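You operate a simulated robot arm through the tools that you are given. There is no shell and no other tool.

You are at the controls of a simulated robot arm. One attempt, no reset.

TASK
Syringe a 15 ml sample from jar F1 into beaker C.
Fine: lid on the grey mat meanwhile; draw no air; dip tube back in its cup, plunger home, the jar's lid on again.

The check looks at the end state, three seconds after you hand in, the way a careful person would. Anything else that was tipped, shoved, dropped, spilled or broken makes it a failure. A push-on lid holds only when it is set on centred and level and pressed home; a screw cap is set on level and turned clockwise until tight.

THE ROBOT
A 7-joint arm with a two-finger parallel gripper, fixed in place. Base frame: the origin is at the foot of the arm, x ahead of it, y to its left, z up; the work surface is at about z = 85.3. Lengths are in cm, angles in degrees, forces in N, time in s.
With the tool pointing down near the work surface it reaches from about 30 to 70 cm from the base axis. Its first joint turns from -66.0 to 66.0 degrees. Payload 1.57 kg.
The tool frame sits at the grasp point between the pads (the TCP): z along the fingers, y along the line on which they close. The tips reach 3 cm beyond it. Largest opening 11 cm; finger width 2.4, thickness 1.2; the body of the gripper, 4.8 by 11.2 cm, starts 7.8 cm behind the TCP.
Orientation is that of the tool frame in the base frame, as a unit quaternion [x, y, z, w]. With the fingers straight down and closing along the base's y, the tool's x points along the base's -x, its y along +y and its z along -z.

THE INTERFACE
- The arm moves only by the tool play_rows. Its argument "motion" is a list of rows, each a list of 3 entries, a list of its own where there are three numbers: the shift along the tool's x, y, z in units of 25 mm (1.0 is 25 mm), then the turn, a rotation vector about the tool's x, y, z in units of 8 degrees (1.0 is 8 degrees), then the gripper command, from -1 (shut) to 1 (fully open), values between in proportion. In form: [[[dx, dy, dz], [rx, ry, rz], fingers], ...]. A call has 1 to 20 rows; each row shifts and turns the commanded pose from where the row before left it, along the tool's axes as they then stand. A call with a number of a shift or a turn outside -1 to 1 is refused whole. Each row takes 0.2 s and may step no farther than 5 cm and 8.6 degrees from the row before; otherwise, or with a gripper value out of range, the whole call is refused. A pose out of reach is approached as far as the arm can. The call stops where the force on the tool passes 90 N (or 10 N more than at its start, if that is more) or the arm is blocked; 0.2 s more then pass. Each finger travels about 10.8 cm/s and halts on what it meets, pressing with about 35 N; the grip force reading is that of the motor and also rises with nothing between the fingers. The clock runs only during rows and for 0.2 s after the last one: add rows that do not move to give the fingers time. The reply holds the time, the measured pose of the TCP, the force on the tool along the base axes, the opening and the grip force, in the units named above and with some noise, with the torque about the TCP (base axes, N m) and any sound that the robot's microphone picked up.
- Cameras (640 x 400 px; columns grow to the right, rows downward): "scene" is fixed at [16.66, -39.11, 140.78]; the picture's right is [0.77, -0.64, 0.00], its down [-0.34, -0.41, -0.85] and it looks along [0.54, 0.65, -0.53] (base axes); focal length 294 px, centre (320, 200). "wrist" rides on the gripper at [7, 1.6, -14.1] in the tool frame; the picture's right is [-0.23, 0.97, 0.00], its down [-0.86, -0.20, -0.48] and it looks along [-0.47, -0.11, 0.88] (tool axes); focal length 222 px, centre (320, 200).
- capture(camera): a new picture of that camera. It takes no simulated time.
- point_at(camera, pixels): for up to 12 pixels [column, row] of the newest picture of that camera ("zoom" is the newest enlarged one), the place [x, y, z] in the base frame of the surface seen there, good to about 0.2 cm. It takes no simulated time.
- inspect(camera, box): a new picture of the part [left, top, right, bottom] of that camera's present view, enlarged. It takes no simulated time.
- job_done(): hands the job in; it is judged then, once.

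Leave the gripper open and the arm clear of the work at the hand-in unless told otherwise.

The tools are called after "Emit:" by a JSON object that holds its "name" and its "arguments". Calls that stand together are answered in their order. play_rows: Moves the arm, as the interface text tells. Its arguments: {"type":"object","properties":{"motion":{"type":"array","items":{"type":"array"}}},"required":["motion"]} The other tools are called the same way: capture (camera) takes a picture; point_at (camera, pixels) gives the place of the surface under pixels of a picture; inspect (camera, box) takes an enlarged picture of a part of a camera's view; job_done () hands the job in.

At the start:

```text
time: 0.0
ee_pos: [46.16, 2.67, 125.69]
tool_rot: [0.0, 1.0, -0.001, 0.002]
wrist_force: [0.1, -0.3, -0.1]
wrist_torque: [0.03, 0.01, -0.01]
opening: 11.01
finger_force: 0.0
```

scene: 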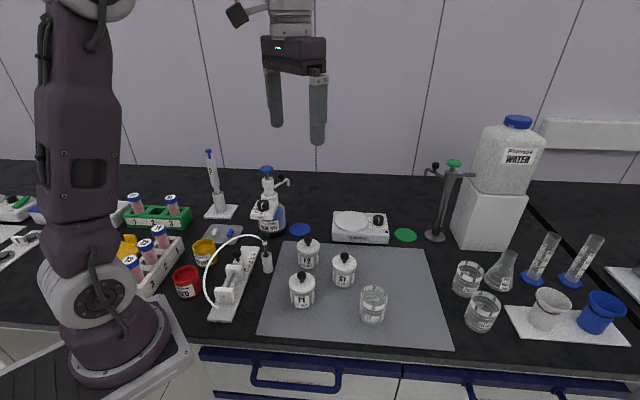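
wrist: 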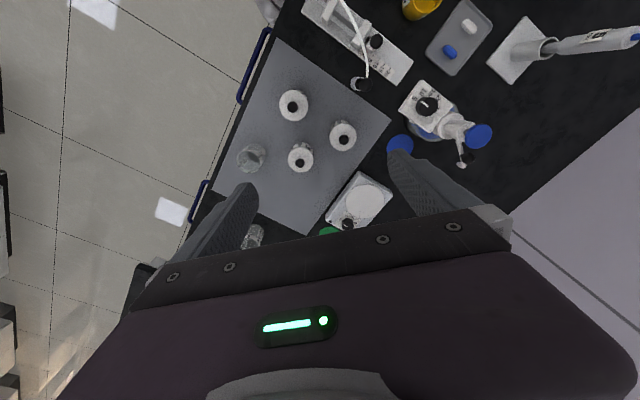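

I'll begin by looking closely at the scene: the grey mat with three jars and a beaker, and the syringe station with the dip tube on the left of the mat.

Emit:
{"name": "inspect", "arguments": {"camera": "scene", "box": [180, 210, 300, 330]}}

Emit:
{"name": "inspect", "arguments": {"camera": "scene", "box": [270, 220, 410, 340]}}

Emit:
{"name": "inspect", "arguments": {"camera": "scene", "box": [430, 230, 640, 350]}}

Emit:
{"name": "inspect", "arguments": {"camera": "wrist", "box": [220, 60, 420, 260]}}

Emit:
{"name": "inspect", "arguments": {"camera": "wrist", "box": [290, 0, 430, 100]}}

```text
3.33 times, centred on (240, 270) of scene
```

zoom: 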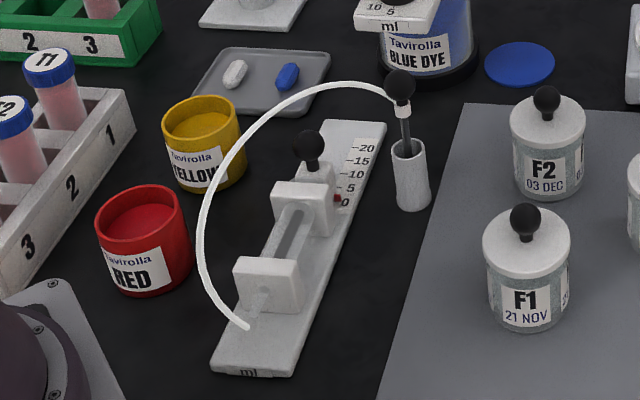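

```text
3.33 times, centred on (340, 280) of scene
```

zoom: 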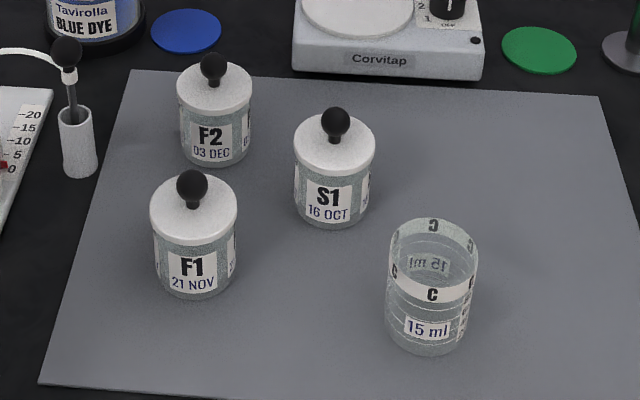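

```text
3.05 times, centred on (535, 290) of scene
```

zoom: 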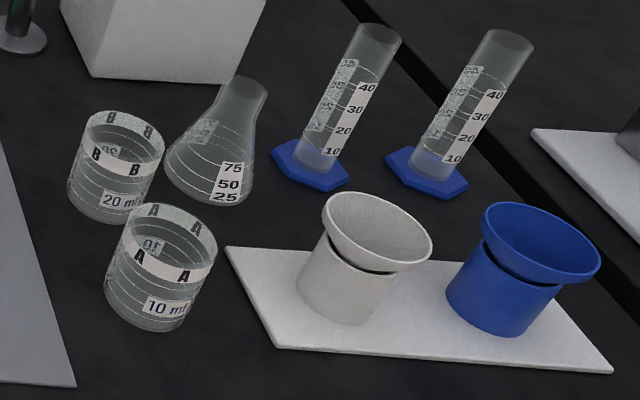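

```text
2.00 times, centred on (320, 160) of wrist
```

zoom: 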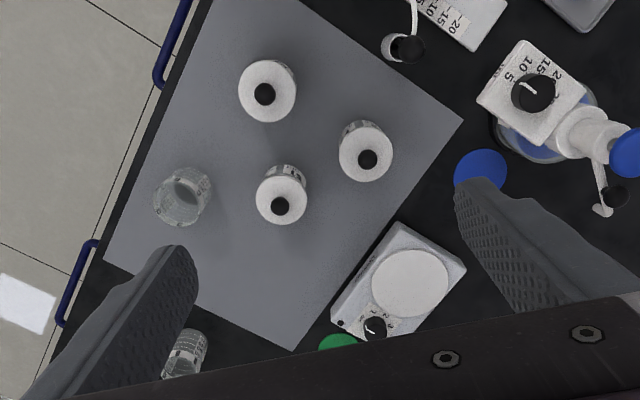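

```text
4.00 times, centred on (360, 50) of wrist
```

zoom: 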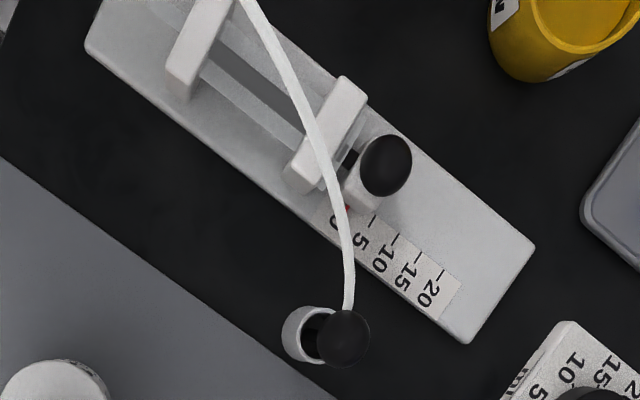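

Labels are readable: F1 is the front-left jar on the mat (knob at about scene (302,276)) and beaker C is front-right. I'll locate the jars, the beaker and the syringe parts.

Emit:
{"name": "inspect", "arguments": {"camera": "scene", "box": [270, 220, 410, 340]}}

Emit:
{"name": "point_at", "arguments": {"camera": "zoom", "pixels": [[192, 186], [192, 173], [170, 215], [215, 225], [192, 240], [192, 297], [213, 68], [335, 122], [433, 220], [428, 290], [425, 355], [100, 350]]}}

Emit:
{"name": "point_at", "arguments": {"camera": "scene", "pixels": [[268, 245], [268, 243], [267, 255], [268, 270], [242, 257], [240, 268], [228, 294], [214, 318], [230, 319], [252, 249], [298, 242], [240, 238]]}}

```text
3.33 times, centred on (340, 280) of scene
```

zoom: 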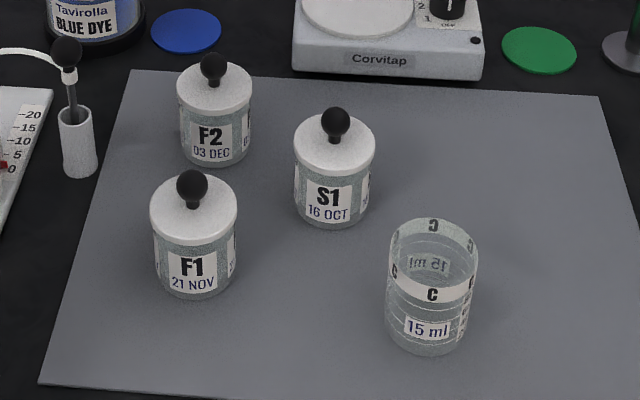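

```text
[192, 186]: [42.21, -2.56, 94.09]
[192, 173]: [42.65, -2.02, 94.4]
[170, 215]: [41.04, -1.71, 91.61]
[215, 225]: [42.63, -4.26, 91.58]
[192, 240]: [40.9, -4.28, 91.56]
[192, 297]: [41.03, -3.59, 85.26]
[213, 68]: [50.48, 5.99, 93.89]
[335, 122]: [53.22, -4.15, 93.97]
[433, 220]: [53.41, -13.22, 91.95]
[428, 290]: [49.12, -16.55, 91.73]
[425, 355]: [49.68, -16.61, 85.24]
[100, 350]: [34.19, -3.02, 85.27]
```

```text
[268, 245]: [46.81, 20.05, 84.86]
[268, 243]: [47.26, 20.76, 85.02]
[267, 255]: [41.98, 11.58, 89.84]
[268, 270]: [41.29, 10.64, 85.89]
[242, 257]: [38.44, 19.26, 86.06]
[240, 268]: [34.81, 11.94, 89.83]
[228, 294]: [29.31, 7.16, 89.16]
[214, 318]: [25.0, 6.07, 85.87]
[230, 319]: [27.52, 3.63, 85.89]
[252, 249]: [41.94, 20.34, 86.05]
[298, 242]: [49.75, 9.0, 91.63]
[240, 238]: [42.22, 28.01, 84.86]
```

Now a zoom on the syringe station and its dip tube, to measure it.

Emit:
{"name": "inspect", "arguments": {"camera": "scene", "box": [200, 225, 284, 325]}}

Emit:
{"name": "inspect", "arguments": {"camera": "scene", "box": [200, 228, 280, 278]}}

```text
4.00 times, centred on (242, 275) of scene
```

zoom: 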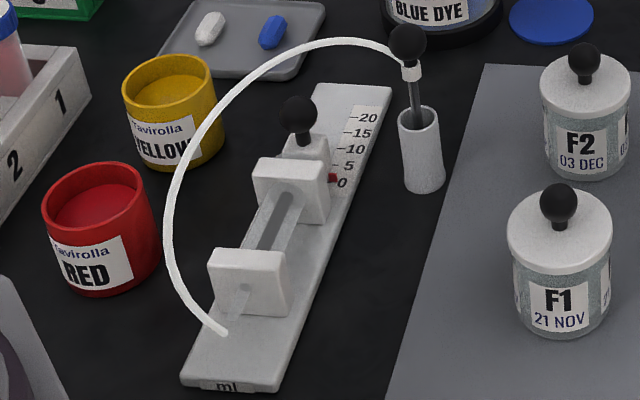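

```text
8.00 times, centred on (240, 253) of scene
```

zoom: 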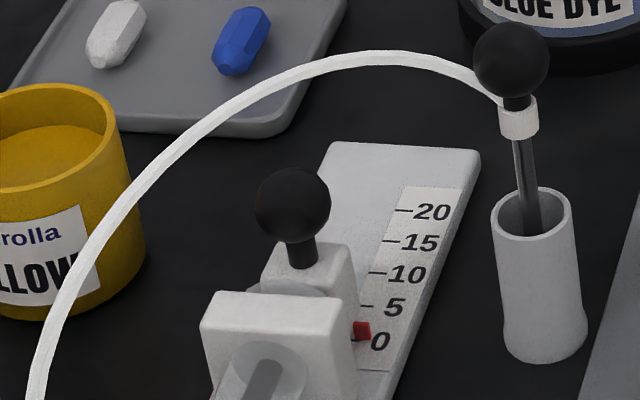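

The plunger's red pointer sits at 0, with a black knob on the sliding block, and the dip tube's black ball sits in a white cup. I'll take points on the zoom.

Emit:
{"name": "point_at", "arguments": {"camera": "zoom", "pixels": [[510, 60], [508, 30], [480, 62], [545, 62], [518, 118], [530, 200], [498, 215], [570, 205], [542, 352], [293, 205], [300, 255], [360, 330]]}}

Emit:
{"name": "point_at", "arguments": {"camera": "zoom", "pixels": [[400, 210], [387, 241], [374, 272], [362, 305], [355, 340], [332, 145], [478, 152], [270, 255], [345, 255], [293, 175], [260, 205], [328, 208]]}}

```text
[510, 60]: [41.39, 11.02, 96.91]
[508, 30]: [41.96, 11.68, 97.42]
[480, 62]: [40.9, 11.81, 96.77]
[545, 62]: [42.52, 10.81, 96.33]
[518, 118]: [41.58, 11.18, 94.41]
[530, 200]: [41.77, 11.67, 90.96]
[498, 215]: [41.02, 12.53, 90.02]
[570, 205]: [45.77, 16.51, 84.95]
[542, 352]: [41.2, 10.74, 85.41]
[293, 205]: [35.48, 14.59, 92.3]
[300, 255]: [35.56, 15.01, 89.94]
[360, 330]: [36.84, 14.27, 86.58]
```

```text
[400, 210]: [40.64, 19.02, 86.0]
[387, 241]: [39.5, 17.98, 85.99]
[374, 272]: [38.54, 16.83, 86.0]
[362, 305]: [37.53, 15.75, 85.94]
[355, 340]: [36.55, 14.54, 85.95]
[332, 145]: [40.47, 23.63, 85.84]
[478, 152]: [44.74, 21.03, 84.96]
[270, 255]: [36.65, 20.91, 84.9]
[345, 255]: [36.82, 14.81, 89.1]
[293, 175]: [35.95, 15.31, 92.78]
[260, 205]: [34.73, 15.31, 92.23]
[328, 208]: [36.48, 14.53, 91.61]
```

The plunger travel is about 0.3 cm per ml along (0.69, 0.72). Next I'll measure the tube's arc, and find free mat space for the lid.

Emit:
{"name": "inspect", "arguments": {"camera": "scene", "box": [162, 225, 322, 325]}}

Emit:
{"name": "point_at", "arguments": {"camera": "zoom", "pixels": [[305, 329], [278, 305], [260, 270], [252, 230], [256, 195], [272, 158], [300, 122], [335, 97], [370, 82], [410, 75], [435, 80], [450, 92]]}}

Emit:
{"name": "point_at", "arguments": {"camera": "scene", "pixels": [[394, 271], [410, 300], [332, 320], [335, 300], [400, 320], [285, 245], [438, 250], [450, 350], [258, 335], [420, 270], [400, 255], [350, 335]]}}

```text
4.00 times, centred on (242, 275) of scene
```

zoom: 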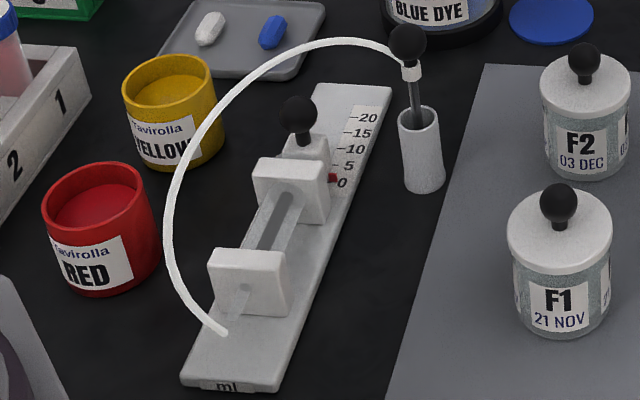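

```text
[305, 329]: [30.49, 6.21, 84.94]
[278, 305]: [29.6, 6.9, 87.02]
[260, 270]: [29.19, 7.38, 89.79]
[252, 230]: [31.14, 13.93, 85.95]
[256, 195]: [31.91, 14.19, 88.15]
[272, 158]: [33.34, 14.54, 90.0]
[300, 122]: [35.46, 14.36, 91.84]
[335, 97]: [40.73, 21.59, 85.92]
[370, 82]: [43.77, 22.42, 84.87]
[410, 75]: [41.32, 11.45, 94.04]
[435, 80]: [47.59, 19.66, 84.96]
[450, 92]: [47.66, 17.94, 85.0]
```

```text
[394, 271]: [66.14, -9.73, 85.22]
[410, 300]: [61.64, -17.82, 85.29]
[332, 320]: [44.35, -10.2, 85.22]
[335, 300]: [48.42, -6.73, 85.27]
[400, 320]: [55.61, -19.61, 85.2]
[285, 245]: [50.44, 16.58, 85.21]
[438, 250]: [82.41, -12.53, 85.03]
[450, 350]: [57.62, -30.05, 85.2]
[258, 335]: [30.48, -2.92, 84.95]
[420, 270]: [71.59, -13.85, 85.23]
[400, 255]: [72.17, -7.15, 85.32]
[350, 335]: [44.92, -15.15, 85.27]
```

Those pixels missed the tube; I'll point at the tube itself this time.

Emit:
{"name": "point_at", "arguments": {"camera": "zoom", "pixels": [[224, 331], [197, 313], [176, 280], [166, 235], [166, 200], [176, 165], [203, 123], [235, 91], [270, 65], [310, 48], [350, 42], [395, 55]]}}

Emit:
{"name": "point_at", "arguments": {"camera": "zoom", "pixels": [[245, 290], [250, 255], [215, 255], [285, 258], [255, 165], [325, 165], [290, 140], [330, 140], [235, 315], [412, 72], [412, 90], [408, 112]]}}

```text
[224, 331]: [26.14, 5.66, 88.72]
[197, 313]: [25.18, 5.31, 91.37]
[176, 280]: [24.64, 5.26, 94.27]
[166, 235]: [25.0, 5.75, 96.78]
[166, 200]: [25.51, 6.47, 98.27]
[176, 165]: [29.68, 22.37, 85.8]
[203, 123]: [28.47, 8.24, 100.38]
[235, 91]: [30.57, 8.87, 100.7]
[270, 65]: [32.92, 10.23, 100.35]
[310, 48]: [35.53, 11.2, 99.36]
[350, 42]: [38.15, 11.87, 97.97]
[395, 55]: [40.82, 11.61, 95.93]
```

```text
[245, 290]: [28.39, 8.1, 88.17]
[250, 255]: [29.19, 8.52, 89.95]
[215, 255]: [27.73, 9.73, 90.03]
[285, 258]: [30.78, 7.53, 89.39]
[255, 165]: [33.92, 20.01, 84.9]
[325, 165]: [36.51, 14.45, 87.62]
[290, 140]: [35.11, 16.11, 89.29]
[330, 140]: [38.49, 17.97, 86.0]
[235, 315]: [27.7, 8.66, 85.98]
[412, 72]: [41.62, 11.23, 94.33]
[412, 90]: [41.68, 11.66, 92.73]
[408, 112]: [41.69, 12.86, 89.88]
```

The tube runs about 30 cm from the syringe nozzle near (26.5, 6, 88.5) up in an arc to the dip tube's collar. First I move above jar F1 (ball knob centre ≈ (42.6, -2.0, 93.3)), stopping at z≈105 with the fingers about 5 cm open, to look closer.

Emit:
{"name": "play_rows", "arguments": {"motion": [[[0.14, -0.188, 0.828], [0, 0, 0], 0.5], [[0.14, -0.188, 0.828], [0, 0, 0], 0.0], [[0.14, -0.188, 0.828], [0, 0, 0], -0.09], [[0.14, -0.188, 0.828], [0, 0, 0], -0.09], [[0.14, -0.188, 0.828], [0, 0, 0], -0.09], [[0.14, -0.188, 0.828], [0, 0, 0], -0.09], [[0.14, -0.188, 0.828], [0, 0, 0], -0.09], [[0.14, -0.188, 0.828], [0, 0, 0], -0.09], [[0.14, -0.188, 0.828], [0, 0, 0], -0.09], [[0.14, -0.188, 0.828], [0, 0, 0], -0.09], [[0, 0, 0], [0, 0, 0], -0.09]]}}

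Emit:
{"name": "capture", "arguments": {"camera": "wrist"}}

Emit:
{"name": "capture", "arguments": {"camera": "scene"}}

```text
time: 2.4
ee_pos: [42.74, -1.9, 104.99]
tool_rot: [-0.001, 1.0, -0.001, 0.001]
wrist_force: [-0.1, -0.2, -0.4]
wrist_torque: [-0.01, 0.01, -0.04]
opening: 5.0
finger_force: 0.0
```

```text
taken
```

wrist: 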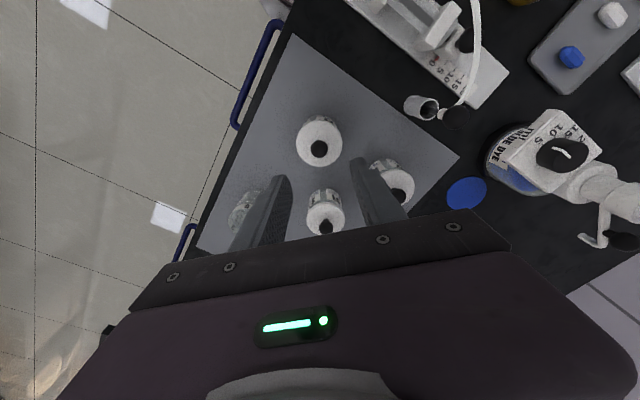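

```text
taken
```

scene: 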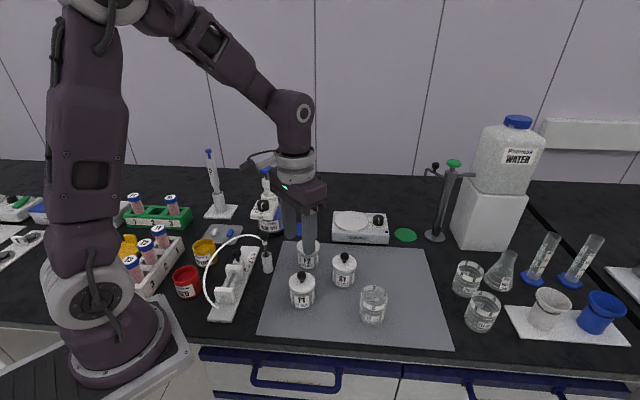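

I see F1 in the wrist view at about (320,140). I'll zoom in there and measure the knob and lid edges for an exact centre.

Emit:
{"name": "inspect", "arguments": {"camera": "wrist", "box": [280, 100, 360, 180]}}

Emit:
{"name": "inspect", "arguments": {"camera": "scene", "box": [280, 260, 325, 315]}}

```text
5.00 times, centred on (320, 140) of wrist
```

zoom: 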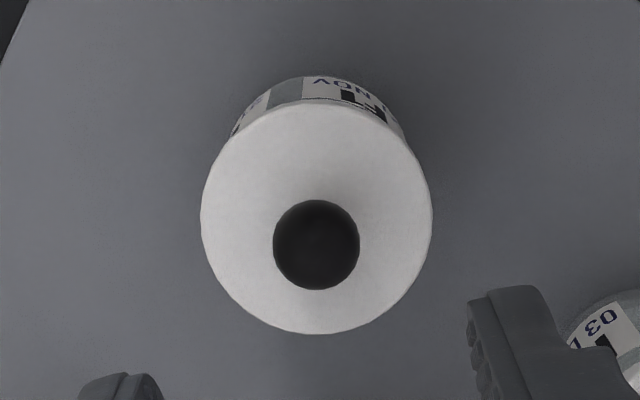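

```text
7.27 times, centred on (302, 288) of scene
```

zoom: 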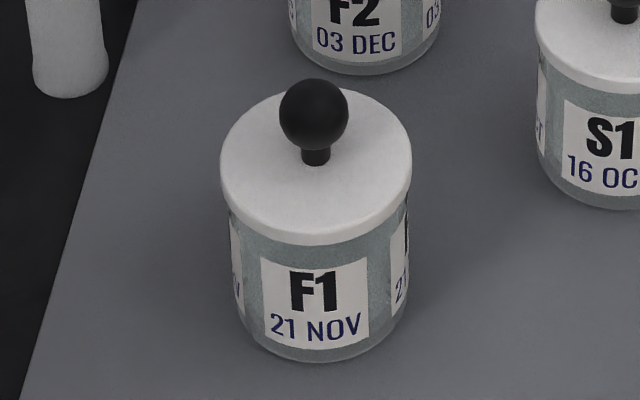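

Emit:
{"name": "point_at", "arguments": {"camera": "zoom", "pixels": [[313, 112], [313, 80], [316, 160], [225, 160], [408, 160], [316, 235], [316, 245], [250, 110], [380, 110], [300, 355], [316, 170]]}}

Emit:
{"name": "inspect", "arguments": {"camera": "wrist", "box": [280, 100, 360, 180]}}

Emit:
{"name": "point_at", "arguments": {"camera": "zoom", "pixels": [[316, 245], [316, 203], [277, 245], [356, 245], [316, 287], [206, 218], [428, 218], [316, 108], [316, 330], [350, 85]]}}

```text
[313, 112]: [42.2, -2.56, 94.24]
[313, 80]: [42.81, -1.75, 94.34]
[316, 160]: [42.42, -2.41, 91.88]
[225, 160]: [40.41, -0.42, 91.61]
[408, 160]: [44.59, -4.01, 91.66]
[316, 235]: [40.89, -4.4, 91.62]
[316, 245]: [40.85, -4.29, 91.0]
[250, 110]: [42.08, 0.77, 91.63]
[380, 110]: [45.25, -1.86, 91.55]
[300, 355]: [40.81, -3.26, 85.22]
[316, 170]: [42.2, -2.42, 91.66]
```

```text
5.00 times, centred on (320, 140) of wrist
```

zoom: 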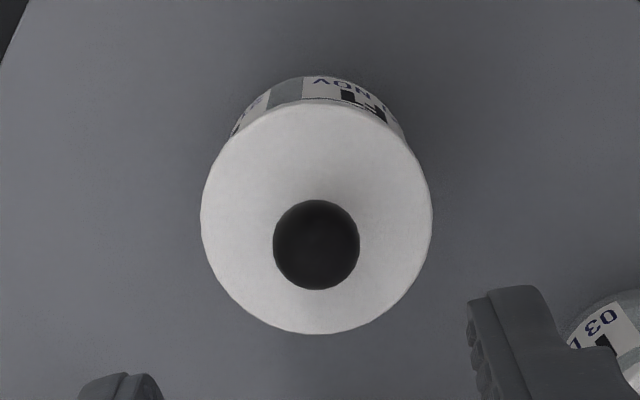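

```text
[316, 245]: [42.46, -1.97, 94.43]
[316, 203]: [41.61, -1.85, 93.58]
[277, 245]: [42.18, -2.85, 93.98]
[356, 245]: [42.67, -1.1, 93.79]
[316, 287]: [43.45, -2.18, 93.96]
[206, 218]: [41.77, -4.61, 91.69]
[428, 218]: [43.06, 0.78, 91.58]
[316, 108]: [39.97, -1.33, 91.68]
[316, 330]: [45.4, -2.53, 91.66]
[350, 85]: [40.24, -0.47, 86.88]
```

The lid is a 5.5 cm disc centred at about (42.55, -2.0), top z 91.6. Its black ball knob is about 2 cm across, centred near z 93.5. I lower to TCP z≈95.1, which puts the tips at ≈92.1, just above the lid, and keep the fingers open.

Emit:
{"name": "play_rows", "arguments": {"motion": [[[0.038, -0.02, 0.5], [0, 0, 0], -0.09], [[0.038, -0.02, 0.5], [0, 0, 0], -0.09], [[0, 0, 0.5], [0, 0, 0], -0.09], [[0, 0, 0.5], [0, 0, 0], -0.09], [[0, 0, 0.5], [0, 0, 0], -0.09], [[0, 0, 0.5], [0, 0, 0], -0.09], [[0, 0, 0.5], [0, 0, 0], -0.09], [[0, 0, 0.44], [0, 0, 0], -0.09], [[0, 0, 0], [0, 0, 0], -0.09]]}}

Emit:
{"name": "inspect", "arguments": {"camera": "scene", "box": [260, 240, 345, 315]}}

Emit:
{"name": "inspect", "arguments": {"camera": "wrist", "box": [230, 120, 410, 230]}}

```text
time: 4.4
ee_pos: [42.37, -2.27, 95.25]
tool_rot: [0.0, 1.0, -0.002, 0.0]
wrist_force: [1.7, -0.7, -0.2]
wrist_torque: [0.01, 0.0, 0.04]
opening: 5.01
finger_force: 0.1
```

```text
5.33 times, centred on (302, 278) of scene
```

zoom: 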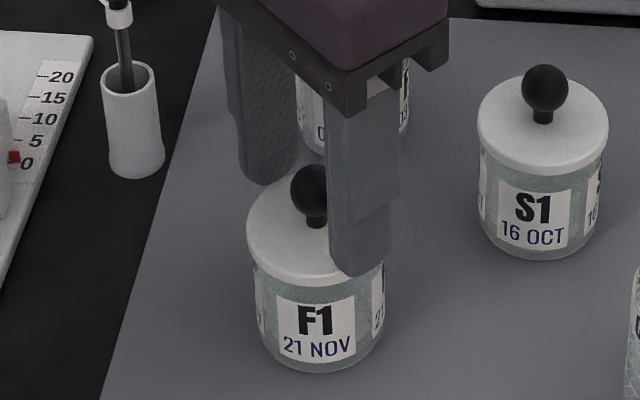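

```text
3.56 times, centred on (320, 175) of wrist
```

zoom: 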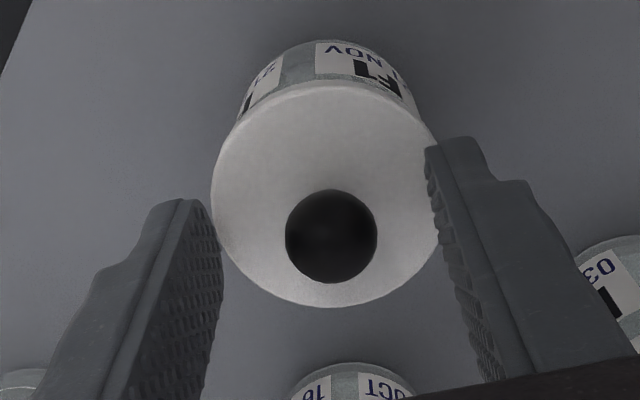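

The knob is centred between the fingers in the wrist view, with the tips just above the lid. I close on the knob.

Emit:
{"name": "play_rows", "arguments": {"motion": [[[0, 0, 0], [0, 0, 0], -0.3], [[0, 0, 0], [0, 0, 0], -0.5], [[0, 0, 0], [0, 0, 0], -0.7], [[0, 0, 0], [0, 0, 0], -1], [[0, 0, 0], [0, 0, 0], -1], [[0, 0, 0], [0, 0, 0], -1]]}}

Emit:
{"name": "inspect", "arguments": {"camera": "wrist", "box": [230, 120, 410, 230]}}

Emit:
{"name": "inspect", "arguments": {"camera": "scene", "box": [260, 240, 345, 315]}}

```text
time: 5.8
ee_pos: [42.42, -2.26, 95.28]
tool_rot: [0.0, 1.0, -0.001, 0.001]
wrist_force: [0.2, 0.1, 0.5]
wrist_torque: [0.01, -0.02, 0.01]
opening: 1.75
finger_force: 32.7
heard: snap
```

```text
3.56 times, centred on (320, 175) of wrist
```

zoom: 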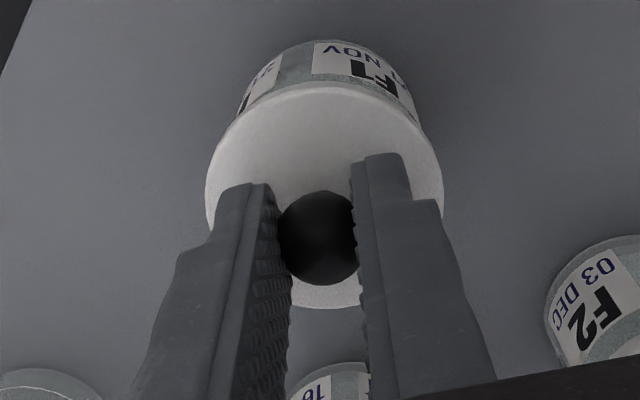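

```text
5.33 times, centred on (302, 278) of scene
```

zoom: 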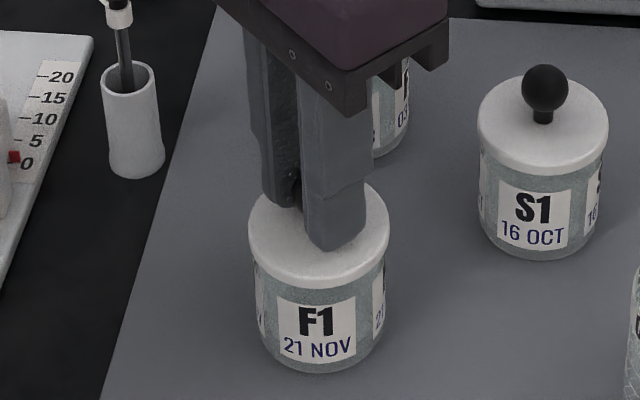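

A "snap" was heard as the fingers closed on the knob at opening 1.75, probably the lid's seal letting go. The pose to return to is TCP (42.40, -2.26, 95.27). I lift gently by about 1 cm and check whether the jar stays down.

Emit:
{"name": "play_rows", "arguments": {"motion": [[[0, 0, -0.1], [0, 0, 0], -1], [[0, 0, -0.1], [0, 0, 0], -1], [[0, 0, -0.1], [0, 0, 0], -1], [[0, 0, -0.1], [0, 0, 0], -1], [[0, 0, 0], [0, 0, 0], -1]]}}

Emit:
{"name": "inspect", "arguments": {"camera": "scene", "box": [260, 240, 345, 315]}}

Emit:
{"name": "inspect", "arguments": {"camera": "wrist", "box": [230, 120, 410, 230]}}

```text
time: 7.0
ee_pos: [42.56, -2.13, 96.25]
tool_rot: [0.0, 1.0, -0.001, 0.001]
wrist_force: [-0.4, 0.0, 0.0]
wrist_torque: [-0.01, -0.05, -0.01]
opening: 1.72
finger_force: 32.5
```

```text
5.33 times, centred on (302, 278) of scene
```

zoom: 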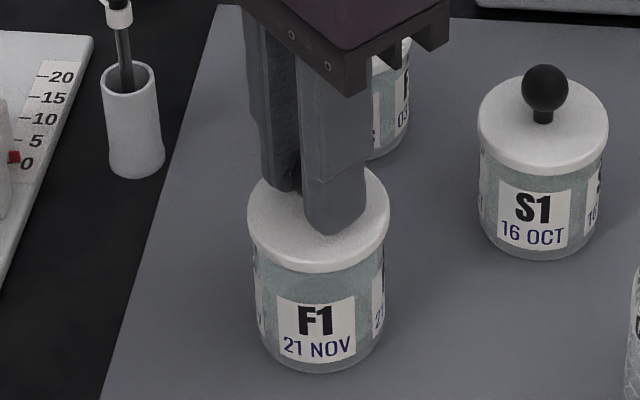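

```text
3.56 times, centred on (320, 175) of wrist
```

zoom: 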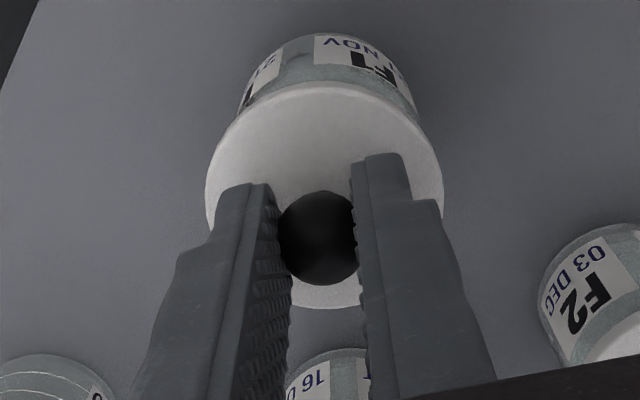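

The lid lifts free and the jar stays put. I raise it to z≈104, clear of the other knobs, and carry it to the free back-right part of the mat at about (60, -10), away from where the tube will run.

Emit:
{"name": "play_rows", "arguments": {"motion": [[[0, 0, -0.4], [0, 0, 0], -1], [[0, 0, -0.7], [0, 0, 0], -1], [[0, 0, -0.8], [0, 0, 0], -1], [[0, 0, -0.8], [0, 0, 0], -1], [[0, 0, -0.4], [0, 0, 0], -1], [[-0.3, -0.13, 0], [0, 0, 0], -1], [[-0.6, -0.26, 0], [0, 0, 0], -1], [[-0.7, -0.31, 0], [0, 0, 0], -1], [[-0.7, -0.31, 0], [0, 0, 0], -1], [[-0.7, -0.31, 0], [0, 0, 0], -1], [[-0.7, -0.31, 0], [0, 0, 0], -1], [[-0.7, -0.31, 0], [0, 0, 0], -1], [[-0.7, -0.31, 0], [0, 0, 0], -1], [[-0.7, -0.31, 0], [0, 0, 0], -1], [[-0.7, -0.31, 0], [0, 0, 0], -1], [[-0.5, -0.26, 0], [0, 0, 0], -1], [[0, 0, 0], [0, 0, 0], -1], [[0, 0, 0], [0, 0, 0], -1]]}}

Emit:
{"name": "capture", "arguments": {"camera": "scene"}}

Emit:
{"name": "capture", "arguments": {"camera": "wrist"}}

```text
time: 10.8
ee_pos: [60.05, -10.02, 104.01]
tool_rot: [0.0, 1.0, -0.001, 0.001]
wrist_force: [-1.2, 0.4, 0.2]
wrist_torque: [0.02, 0.02, 0.03]
opening: 1.74
finger_force: 32.4
```

```text
taken
```

scene: 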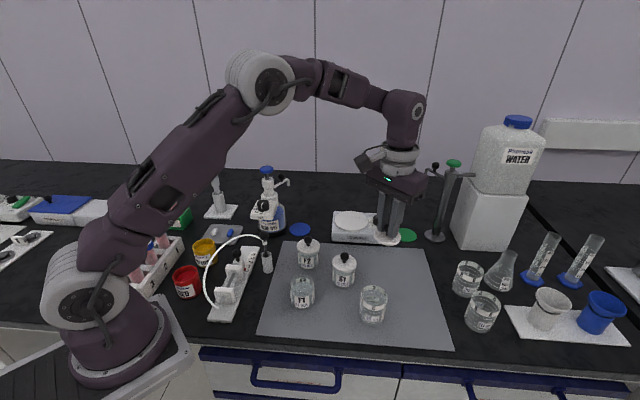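

```text
taken
```

wrist: 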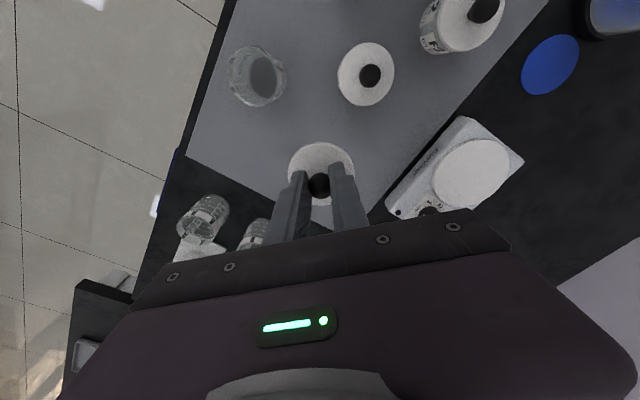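

The lid hangs level over free mat. I lower it at (60, -10) to just above the mat, then go slowly for contact.

Emit:
{"name": "play_rows", "arguments": {"motion": [[[0, 0, 0.4], [0, 0, 0], -1], [[0, 0, 0.7], [0, 0, 0], -1], [[0, 0, 0.8], [0, 0, 0], -1], [[0, 0, 0.8], [0, 0, 0], -1], [[0, 0, 0.8], [0, 0, 0], -1], [[0, 0, 0.8], [0, 0, 0], -1], [[0, 0, 0.5], [0, 0, 0], -1], [[0, 0, 0.3], [0, 0, 0], -1], [[0, 0, 0], [0, 0, 0], -1], [[0, 0, 0], [0, 0, 0], -1]]}}

Emit:
{"name": "inspect", "arguments": {"camera": "scene", "box": [340, 210, 440, 280]}}

```text
time: 13.0
ee_pos: [60.13, -10.0, 91.31]
tool_rot: [-0.001, 1.0, -0.001, 0.0]
wrist_force: [-0.2, 0.7, -0.7]
wrist_torque: [-0.01, 0.02, 0.03]
opening: 1.76
finger_force: 32.9
```

```text
5.71 times, centred on (390, 245) of scene
```

zoom: 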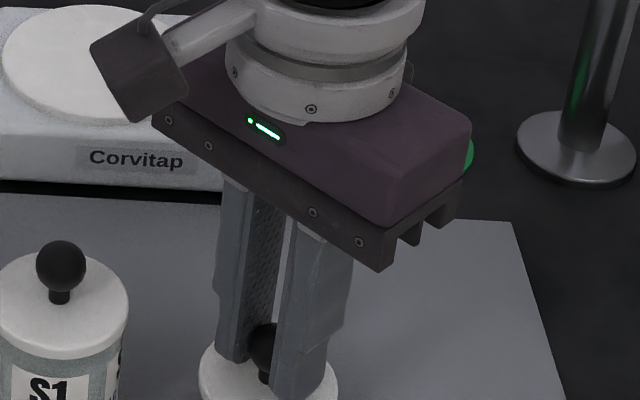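

Emit:
{"name": "play_rows", "arguments": {"motion": [[[0, 0, 0.1], [0, 0, 0], -1], [[0, 0, 0.1], [0, 0, 0], -1], [[0, 0, 0.1], [0, 0, 0], -1], [[0, 0, 0.1], [0, 0, 0], -1], [[0, 0, 0], [0, 0, 0], -1]]}}

Emit:
{"name": "inspect", "arguments": {"camera": "scene", "box": [350, 240, 430, 290]}}

```text
time: 14.2
ee_pos: [60.07, -10.14, 90.17]
tool_rot: [-0.001, 1.0, 0.0, 0.001]
wrist_force: [0.3, 0.2, -0.1]
wrist_torque: [0.02, 0.04, -0.04]
opening: 1.75
finger_force: 32.5
```

```text
8.00 times, centred on (390, 265) of scene
```

zoom: 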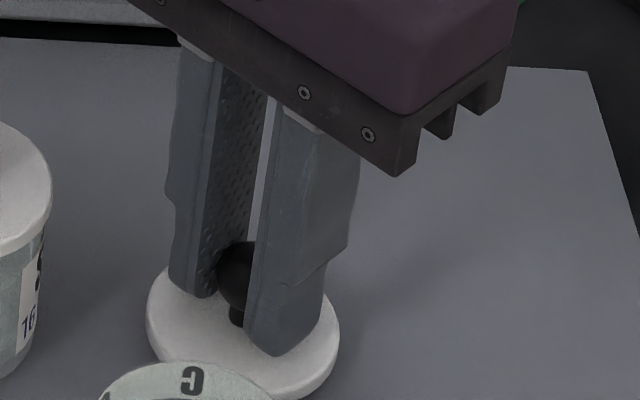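

No contact yet. I continue down in small steps, watching the force.

Emit:
{"name": "play_rows", "arguments": {"motion": [[[0, 0, 0.06], [0, 0, 0], -1], [[0, 0, 0.06], [0, 0, 0], -1], [[0, 0, 0.06], [0, 0, 0], -1], [[0, 0, 0], [0, 0, 0], -1]]}}

```text
time: 15.2
ee_pos: [60.11, -9.9, 89.78]
tool_rot: [0.0, 1.0, -0.001, 0.001]
wrist_force: [-4.3, 3.8, 28.9]
wrist_torque: [0.0, 0.12, -0.01]
opening: 1.74
finger_force: 32.3
```

Contact: 29 N upward at z≈89.78, so the lid is on the mat. I ease off 1 mm and open the fingers gently.

Emit:
{"name": "play_rows", "arguments": {"motion": [[[0, 0, -0.06], [0, 0, 0], -1], [[0, 0, 0], [0, 0, 0], -1], [[0, 0, 0], [0, 0, 0], -0.5], [[0, 0, 0], [0, 0, 0], -0.2], [[0, 0, 0], [0, 0, 0], -0.09], [[0, 0, 0], [0, 0, 0], -0.09]]}}

Emit:
{"name": "capture", "arguments": {"camera": "wrist"}}

Emit:
{"name": "inspect", "arguments": {"camera": "scene", "box": [350, 240, 430, 290]}}

```text
time: 16.6
ee_pos: [60.07, -9.99, 89.92]
tool_rot: [-0.001, 1.0, -0.001, 0.001]
wrist_force: [1.2, -0.3, -0.3]
wrist_torque: [-0.01, 0.0, 0.01]
opening: 5.03
finger_force: 0.1
```

```text
taken
```

wrist: 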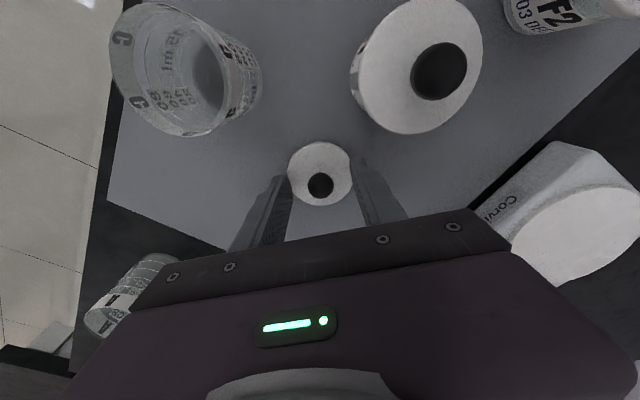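

```text
8.00 times, centred on (390, 265) of scene
```

zoom: 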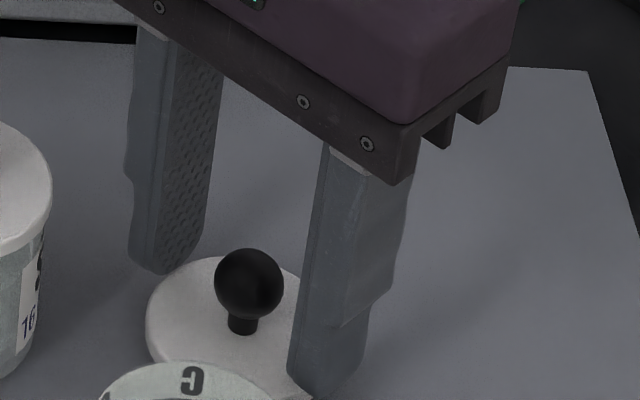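

The lid stands flat on the mat and the fingers are free. I rise straight up, then go over the dip tube near (42, 11.7), staying at z≈110.

Emit:
{"name": "play_rows", "arguments": {"motion": [[[0, 0, -0.4], [0, 0, 0], -0.09], [[0, 0, -0.8], [0, 0, 0], -0.09], [[0, 0, -1], [0, 0, 0], -0.09], [[0, 0, -1], [0, 0, 0], -0.09], [[0, 0, -1], [0, 0, 0], -0.09], [[0, 0, -1], [0, 0, 0], -0.09], [[0, 0, -1], [0, 0, 0], -0.09], [[0, 0, -1], [0, 0, 0], -0.09], [[0, 0, -0.8], [0, 0, 0], -0.09], [[0.6, 0.3, 0], [0, 0, 0], -0.09], [[0.8, 0.5, 0], [0, 0, 0], -0.09], [[0.9, 0.5, 0], [0, 0, 0], -0.09], [[0.9, 0.5, 0], [0, 0, 0], -0.09], [[0.9, 0.5, 0], [0, 0, 0], -0.09], [[0.9, 0.5, 0], [0, 0, 0], -0.09], [[0.9, 0.5, 0], [0, 0, 0], -0.09], [[0.9, 0.5, 0], [0, 0, 0], -0.09], [[0.4, 0.3, 0], [0, 0, 0], -0.09], [[0, 0, 0], [0, 0, 0], -0.09]]}}

Emit:
{"name": "capture", "arguments": {"camera": "wrist"}}

Emit:
{"name": "inspect", "arguments": {"camera": "scene", "box": [270, 220, 410, 340]}}

```text
time: 20.6
ee_pos: [41.98, 0.38, 109.75]
tool_rot: [0.0, 1.0, 0.0, 0.001]
wrist_force: [-0.8, -0.6, -0.5]
wrist_torque: [-0.02, 0.0, 0.0]
opening: 5.0
finger_force: 0.1
```

```text
taken
```

wrist: 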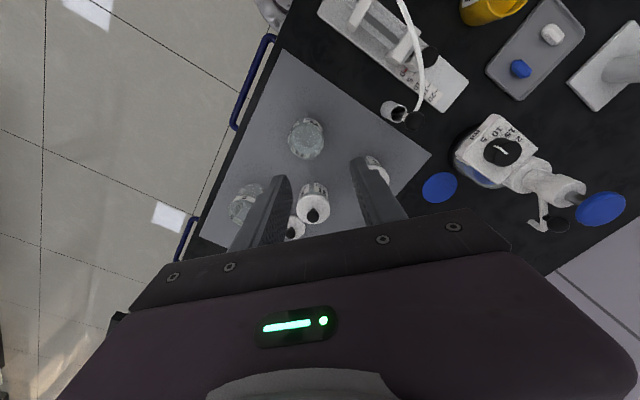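

```text
3.33 times, centred on (340, 280) of scene
```

zoom: 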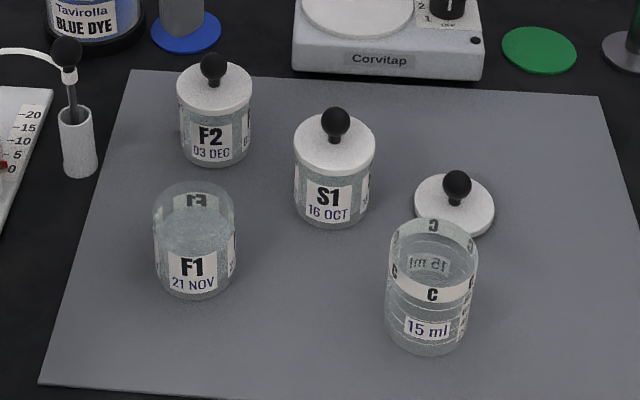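

F1 is open and its lid sits flat behind beaker C. I'll inspect F1's opening and liquid level, and the dip tube from above.

Emit:
{"name": "inspect", "arguments": {"camera": "wrist", "box": [270, 100, 350, 170]}}

Emit:
{"name": "inspect", "arguments": {"camera": "wrist", "box": [350, 70, 470, 145]}}

Emit:
{"name": "inspect", "arguments": {"camera": "scene", "box": [280, 260, 325, 315]}}

Emit:
{"name": "point_at", "arguments": {"camera": "zoom", "pixels": [[225, 140], [405, 140], [315, 105], [315, 175], [315, 150], [315, 200], [260, 160], [370, 165], [315, 225], [300, 355]]}}

```text
5.71 times, centred on (310, 135) of wrist
```

zoom: 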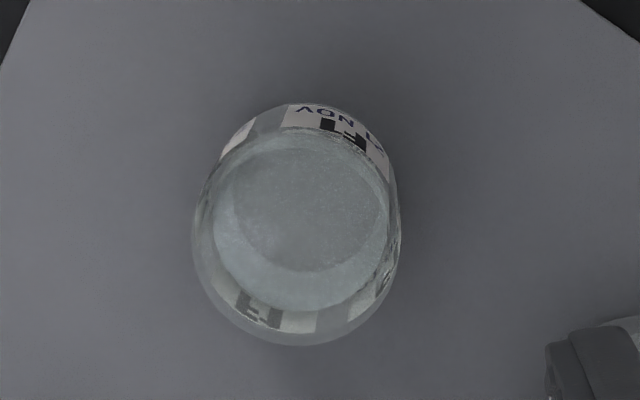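

```text
5.33 times, centred on (410, 108) of wrist
```

zoom: 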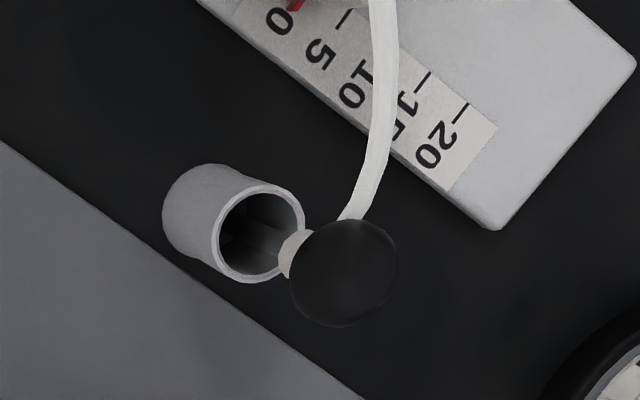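

```text
7.27 times, centred on (302, 288) of scene
```

zoom: 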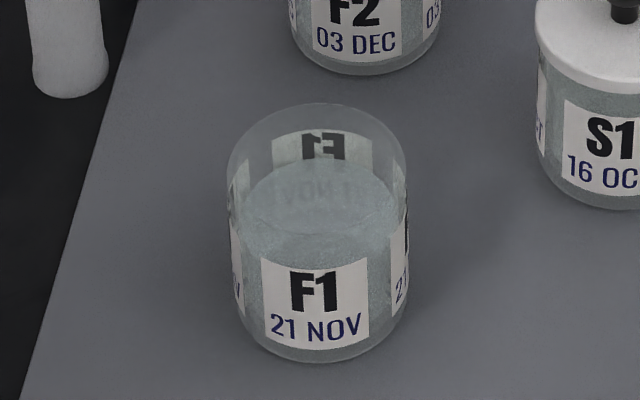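

```text
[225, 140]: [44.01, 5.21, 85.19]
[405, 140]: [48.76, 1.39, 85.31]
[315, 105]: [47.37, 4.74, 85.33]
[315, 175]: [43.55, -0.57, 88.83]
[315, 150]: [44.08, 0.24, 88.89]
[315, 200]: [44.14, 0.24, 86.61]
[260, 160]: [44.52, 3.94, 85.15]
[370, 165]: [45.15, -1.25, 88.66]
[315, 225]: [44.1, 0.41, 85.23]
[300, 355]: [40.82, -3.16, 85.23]
```

Liquid is about half-way up jar F1, with the surface near z 88.5. Now I measure the dip tube's ball and cup from the wrist view.

Emit:
{"name": "inspect", "arguments": {"camera": "wrist", "box": [350, 70, 470, 145]}}

Emit:
{"name": "point_at", "arguments": {"camera": "zoom", "pixels": [[345, 272], [345, 225], [345, 320], [296, 272], [393, 272], [225, 235], [300, 220], [262, 190], [262, 278], [290, 255], [350, 215], [380, 140]]}}

Emit:
{"name": "inspect", "arguments": {"camera": "scene", "box": [245, 228, 290, 278]}}

Emit:
{"name": "point_at", "arguments": {"camera": "zoom", "pixels": [[300, 90], [300, 55], [265, 90], [335, 90], [310, 135], [318, 180], [328, 220], [285, 235], [355, 225], [322, 205], [322, 255], [335, 365]]}}

```text
5.33 times, centred on (410, 108) of wrist
```

zoom: 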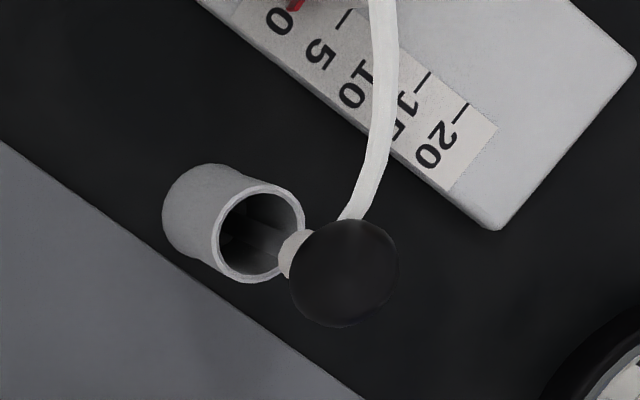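

```text
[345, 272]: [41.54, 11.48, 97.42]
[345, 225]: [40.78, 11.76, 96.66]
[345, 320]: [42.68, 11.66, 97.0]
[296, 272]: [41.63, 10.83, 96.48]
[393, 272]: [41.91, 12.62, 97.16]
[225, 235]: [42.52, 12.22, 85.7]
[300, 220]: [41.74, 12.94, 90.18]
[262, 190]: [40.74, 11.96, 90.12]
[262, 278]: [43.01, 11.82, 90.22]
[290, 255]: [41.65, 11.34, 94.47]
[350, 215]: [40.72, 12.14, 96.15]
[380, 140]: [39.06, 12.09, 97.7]
```

```text
8.00 times, centred on (268, 253) of scene
```

zoom: 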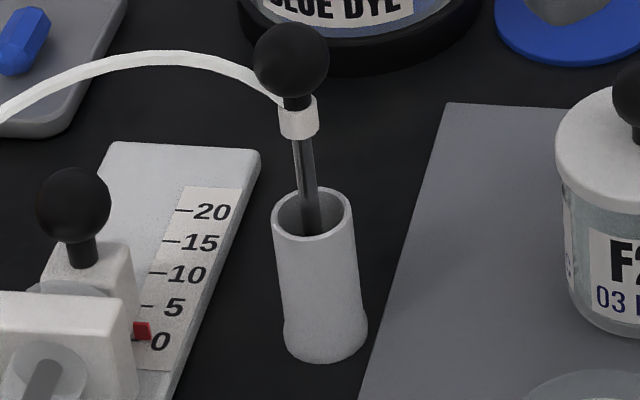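

```text
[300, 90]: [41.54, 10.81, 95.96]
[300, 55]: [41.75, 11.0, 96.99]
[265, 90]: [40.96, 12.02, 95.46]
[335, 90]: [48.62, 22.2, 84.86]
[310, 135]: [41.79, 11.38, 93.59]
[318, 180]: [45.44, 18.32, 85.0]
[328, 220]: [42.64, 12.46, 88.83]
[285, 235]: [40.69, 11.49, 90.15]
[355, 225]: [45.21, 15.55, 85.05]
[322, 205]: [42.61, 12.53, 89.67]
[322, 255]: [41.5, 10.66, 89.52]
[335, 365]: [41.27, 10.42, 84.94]
```

The ball centre is at about (41.75, 11.75, 96.4), and the cup rim is at z≈90.2 near (41.9, 11.85). Before lowering I check how far the blue-dye dispenser stands from the gripper body's place.

Emit:
{"name": "point_at", "arguments": {"camera": "scene", "pixels": [[268, 225], [266, 170], [285, 181], [258, 207], [262, 215], [276, 207], [300, 229], [210, 152], [218, 205], [205, 250], [186, 280], [270, 185]]}}

Emit:
{"name": "inspect", "arguments": {"camera": "scene", "box": [190, 145, 310, 245]}}

```text
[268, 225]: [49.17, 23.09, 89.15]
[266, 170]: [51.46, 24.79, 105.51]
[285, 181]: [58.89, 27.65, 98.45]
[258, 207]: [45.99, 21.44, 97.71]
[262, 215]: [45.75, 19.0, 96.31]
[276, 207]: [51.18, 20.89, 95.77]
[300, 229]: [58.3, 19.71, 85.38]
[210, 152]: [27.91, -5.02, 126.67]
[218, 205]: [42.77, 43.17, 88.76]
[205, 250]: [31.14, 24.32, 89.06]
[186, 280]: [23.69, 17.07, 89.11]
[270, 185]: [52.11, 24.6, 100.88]
```

```text
4.00 times, centred on (250, 195) of scene
```

zoom: 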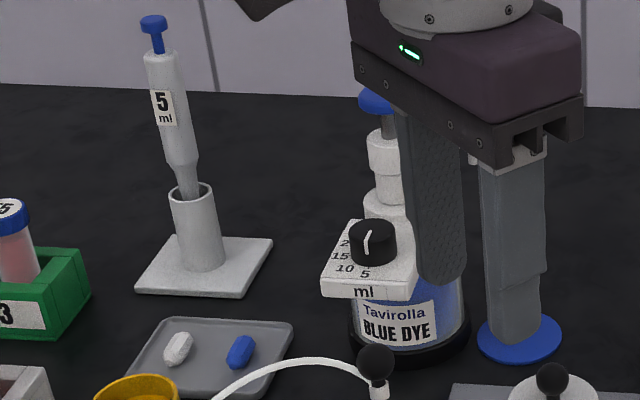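

The dispenser's dial is at about (46, 19–21, ≤98), well clear of the gripper over the dip tube. I move to (41.75, 11.75), then lower around the ball to TCP z≈98, so the tips sit at ≈95 with the tube passing between the fingers on the -x side.

Emit:
{"name": "play_rows", "arguments": {"motion": [[[0.02, 0.6, 0], [0, 0, 0], -0.09], [[0.02, 0.9, 0], [0, 0, 0], -0.09], [[0.02, 0.9, 0], [0, 0, 0], -0.09], [[0.02, 0.9, 0], [0, 0, 0], -0.09], [[0.02, 0.75, 0], [0, 0, 0], -0.09], [[0, 0.5, 0], [0, 0, 0], -0.09], [[0, 0, 0], [0, 0, 0], -0.09], [[0, 0, 0.5], [0, 0, 0], -0.09], [[0, 0, 0.7], [0, 0, 0], -0.09], [[0, 0, 0.7], [0, 0, 0], -0.09], [[0, 0, 0.5], [0, 0, 0], -0.09], [[0, 0, 0], [0, 0, 0], -0.09]]}}

Emit:
{"name": "capture", "arguments": {"camera": "wrist"}}

Emit:
{"name": "inspect", "arguments": {"camera": "scene", "box": [225, 205, 310, 275]}}

```text
time: 23.2
ee_pos: [41.7, 11.57, 103.73]
tool_rot: [0.0, 1.0, -0.002, 0.001]
wrist_force: [0.4, -0.2, -0.1]
wrist_torque: [0.01, 0.01, -0.05]
opening: 5.0
finger_force: 0.0
```

```text
taken
```

wrist: 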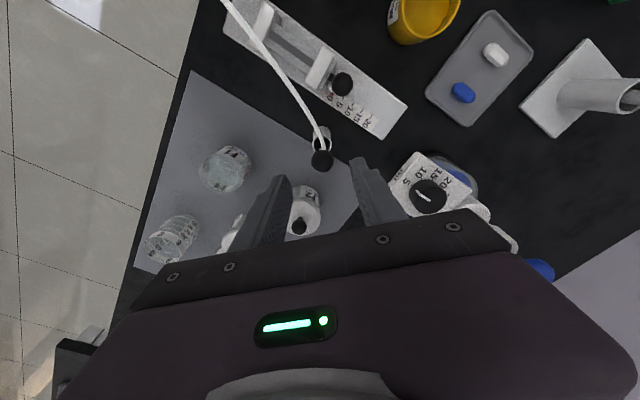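

```text
5.71 times, centred on (268, 240) of scene
```

zoom: 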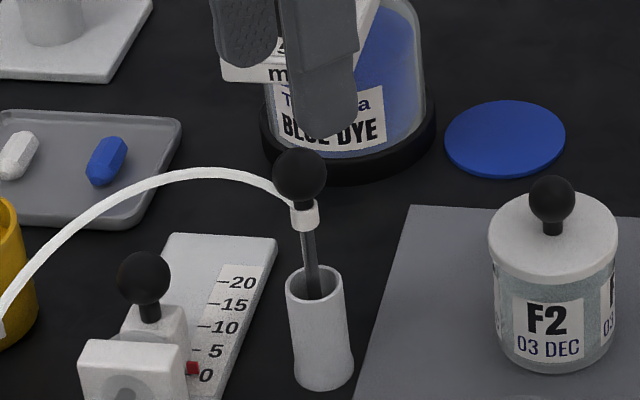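

The ball is at wrist pixel (321,160), centred between the fingers. I lower to z≈97.9 and recheck before closing.

Emit:
{"name": "play_rows", "arguments": {"motion": [[[0, 0, 0.5], [0, 0, 0], -0.09], [[0, 0, 0.5], [0, 0, 0], -0.09], [[0, 0, 0.5], [0, 0, 0], -0.09], [[0, 0, 0.4], [0, 0, 0], -0.09], [[0, 0, 0.4], [0, 0, 0], -0.09], [[0, 0, 0], [0, 0, 0], -0.09]]}}

Emit:
{"name": "inspect", "arguments": {"camera": "wrist", "box": [230, 100, 410, 230]}}

Emit:
{"name": "inspect", "arguments": {"camera": "scene", "box": [225, 205, 310, 275]}}

```text
time: 24.6
ee_pos: [41.81, 11.86, 98.14]
tool_rot: [0.0, 1.0, -0.001, 0.001]
wrist_force: [0.1, 0.3, -0.1]
wrist_torque: [0.0, -0.01, 0.01]
opening: 5.02
finger_force: 0.0
```

```text
3.08 times, centred on (320, 165) of wrist
```

zoom: 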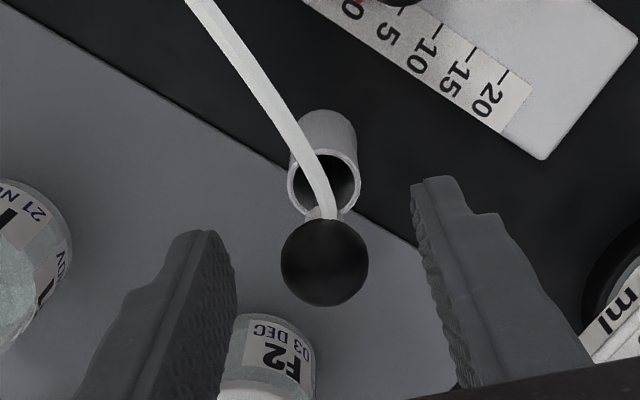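

```text
5.71 times, centred on (268, 240) of scene
```

zoom: 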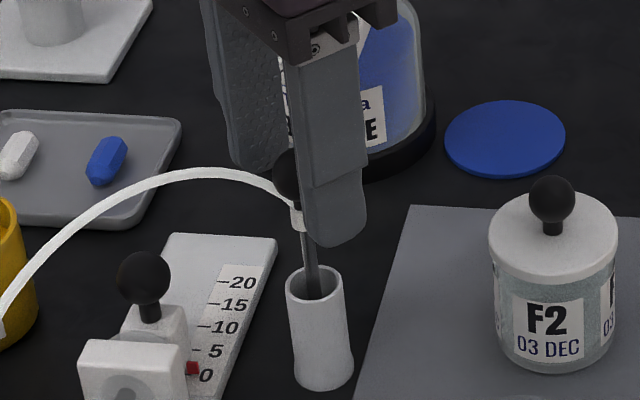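

The ball is between the pads. I close on it, taking the fingers in gradually.

Emit:
{"name": "play_rows", "arguments": {"motion": [[[0, 0, 0], [0, 0, 0], -0.3], [[0, 0, 0], [0, 0, 0], -0.5], [[0, 0, 0], [0, 0, 0], -0.65], [[0, 0, 0], [0, 0, 0], -1], [[0, 0, 0], [0, 0, 0], -1]]}}

Emit:
{"name": "inspect", "arguments": {"camera": "wrist", "box": [230, 100, 410, 230]}}

Emit:
{"name": "inspect", "arguments": {"camera": "scene", "box": [225, 205, 310, 275]}}

```text
time: 25.8
ee_pos: [41.71, 11.85, 98.07]
tool_rot: [-0.001, 1.0, 0.0, 0.002]
wrist_force: [-0.1, -0.3, 0.3]
wrist_torque: [0.01, -0.02, 0.03]
opening: 2.06
finger_force: 34.1
```

```text
3.08 times, centred on (320, 165) of wrist
```

zoom: 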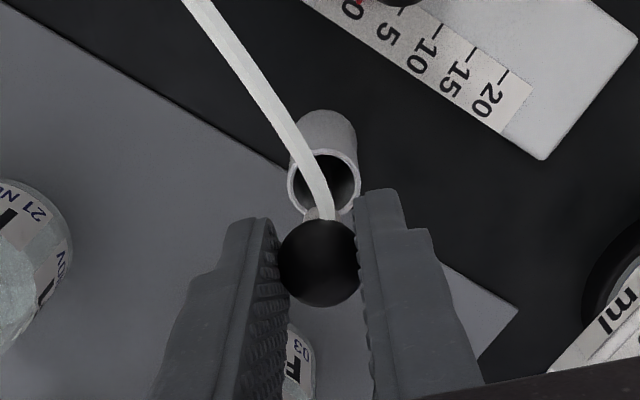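

```text
5.71 times, centred on (268, 240) of scene
```

zoom: 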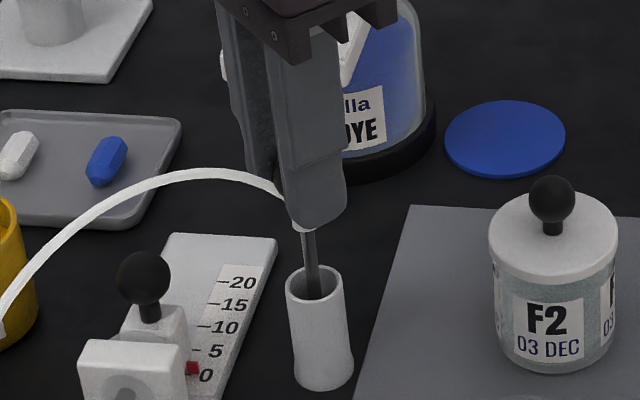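

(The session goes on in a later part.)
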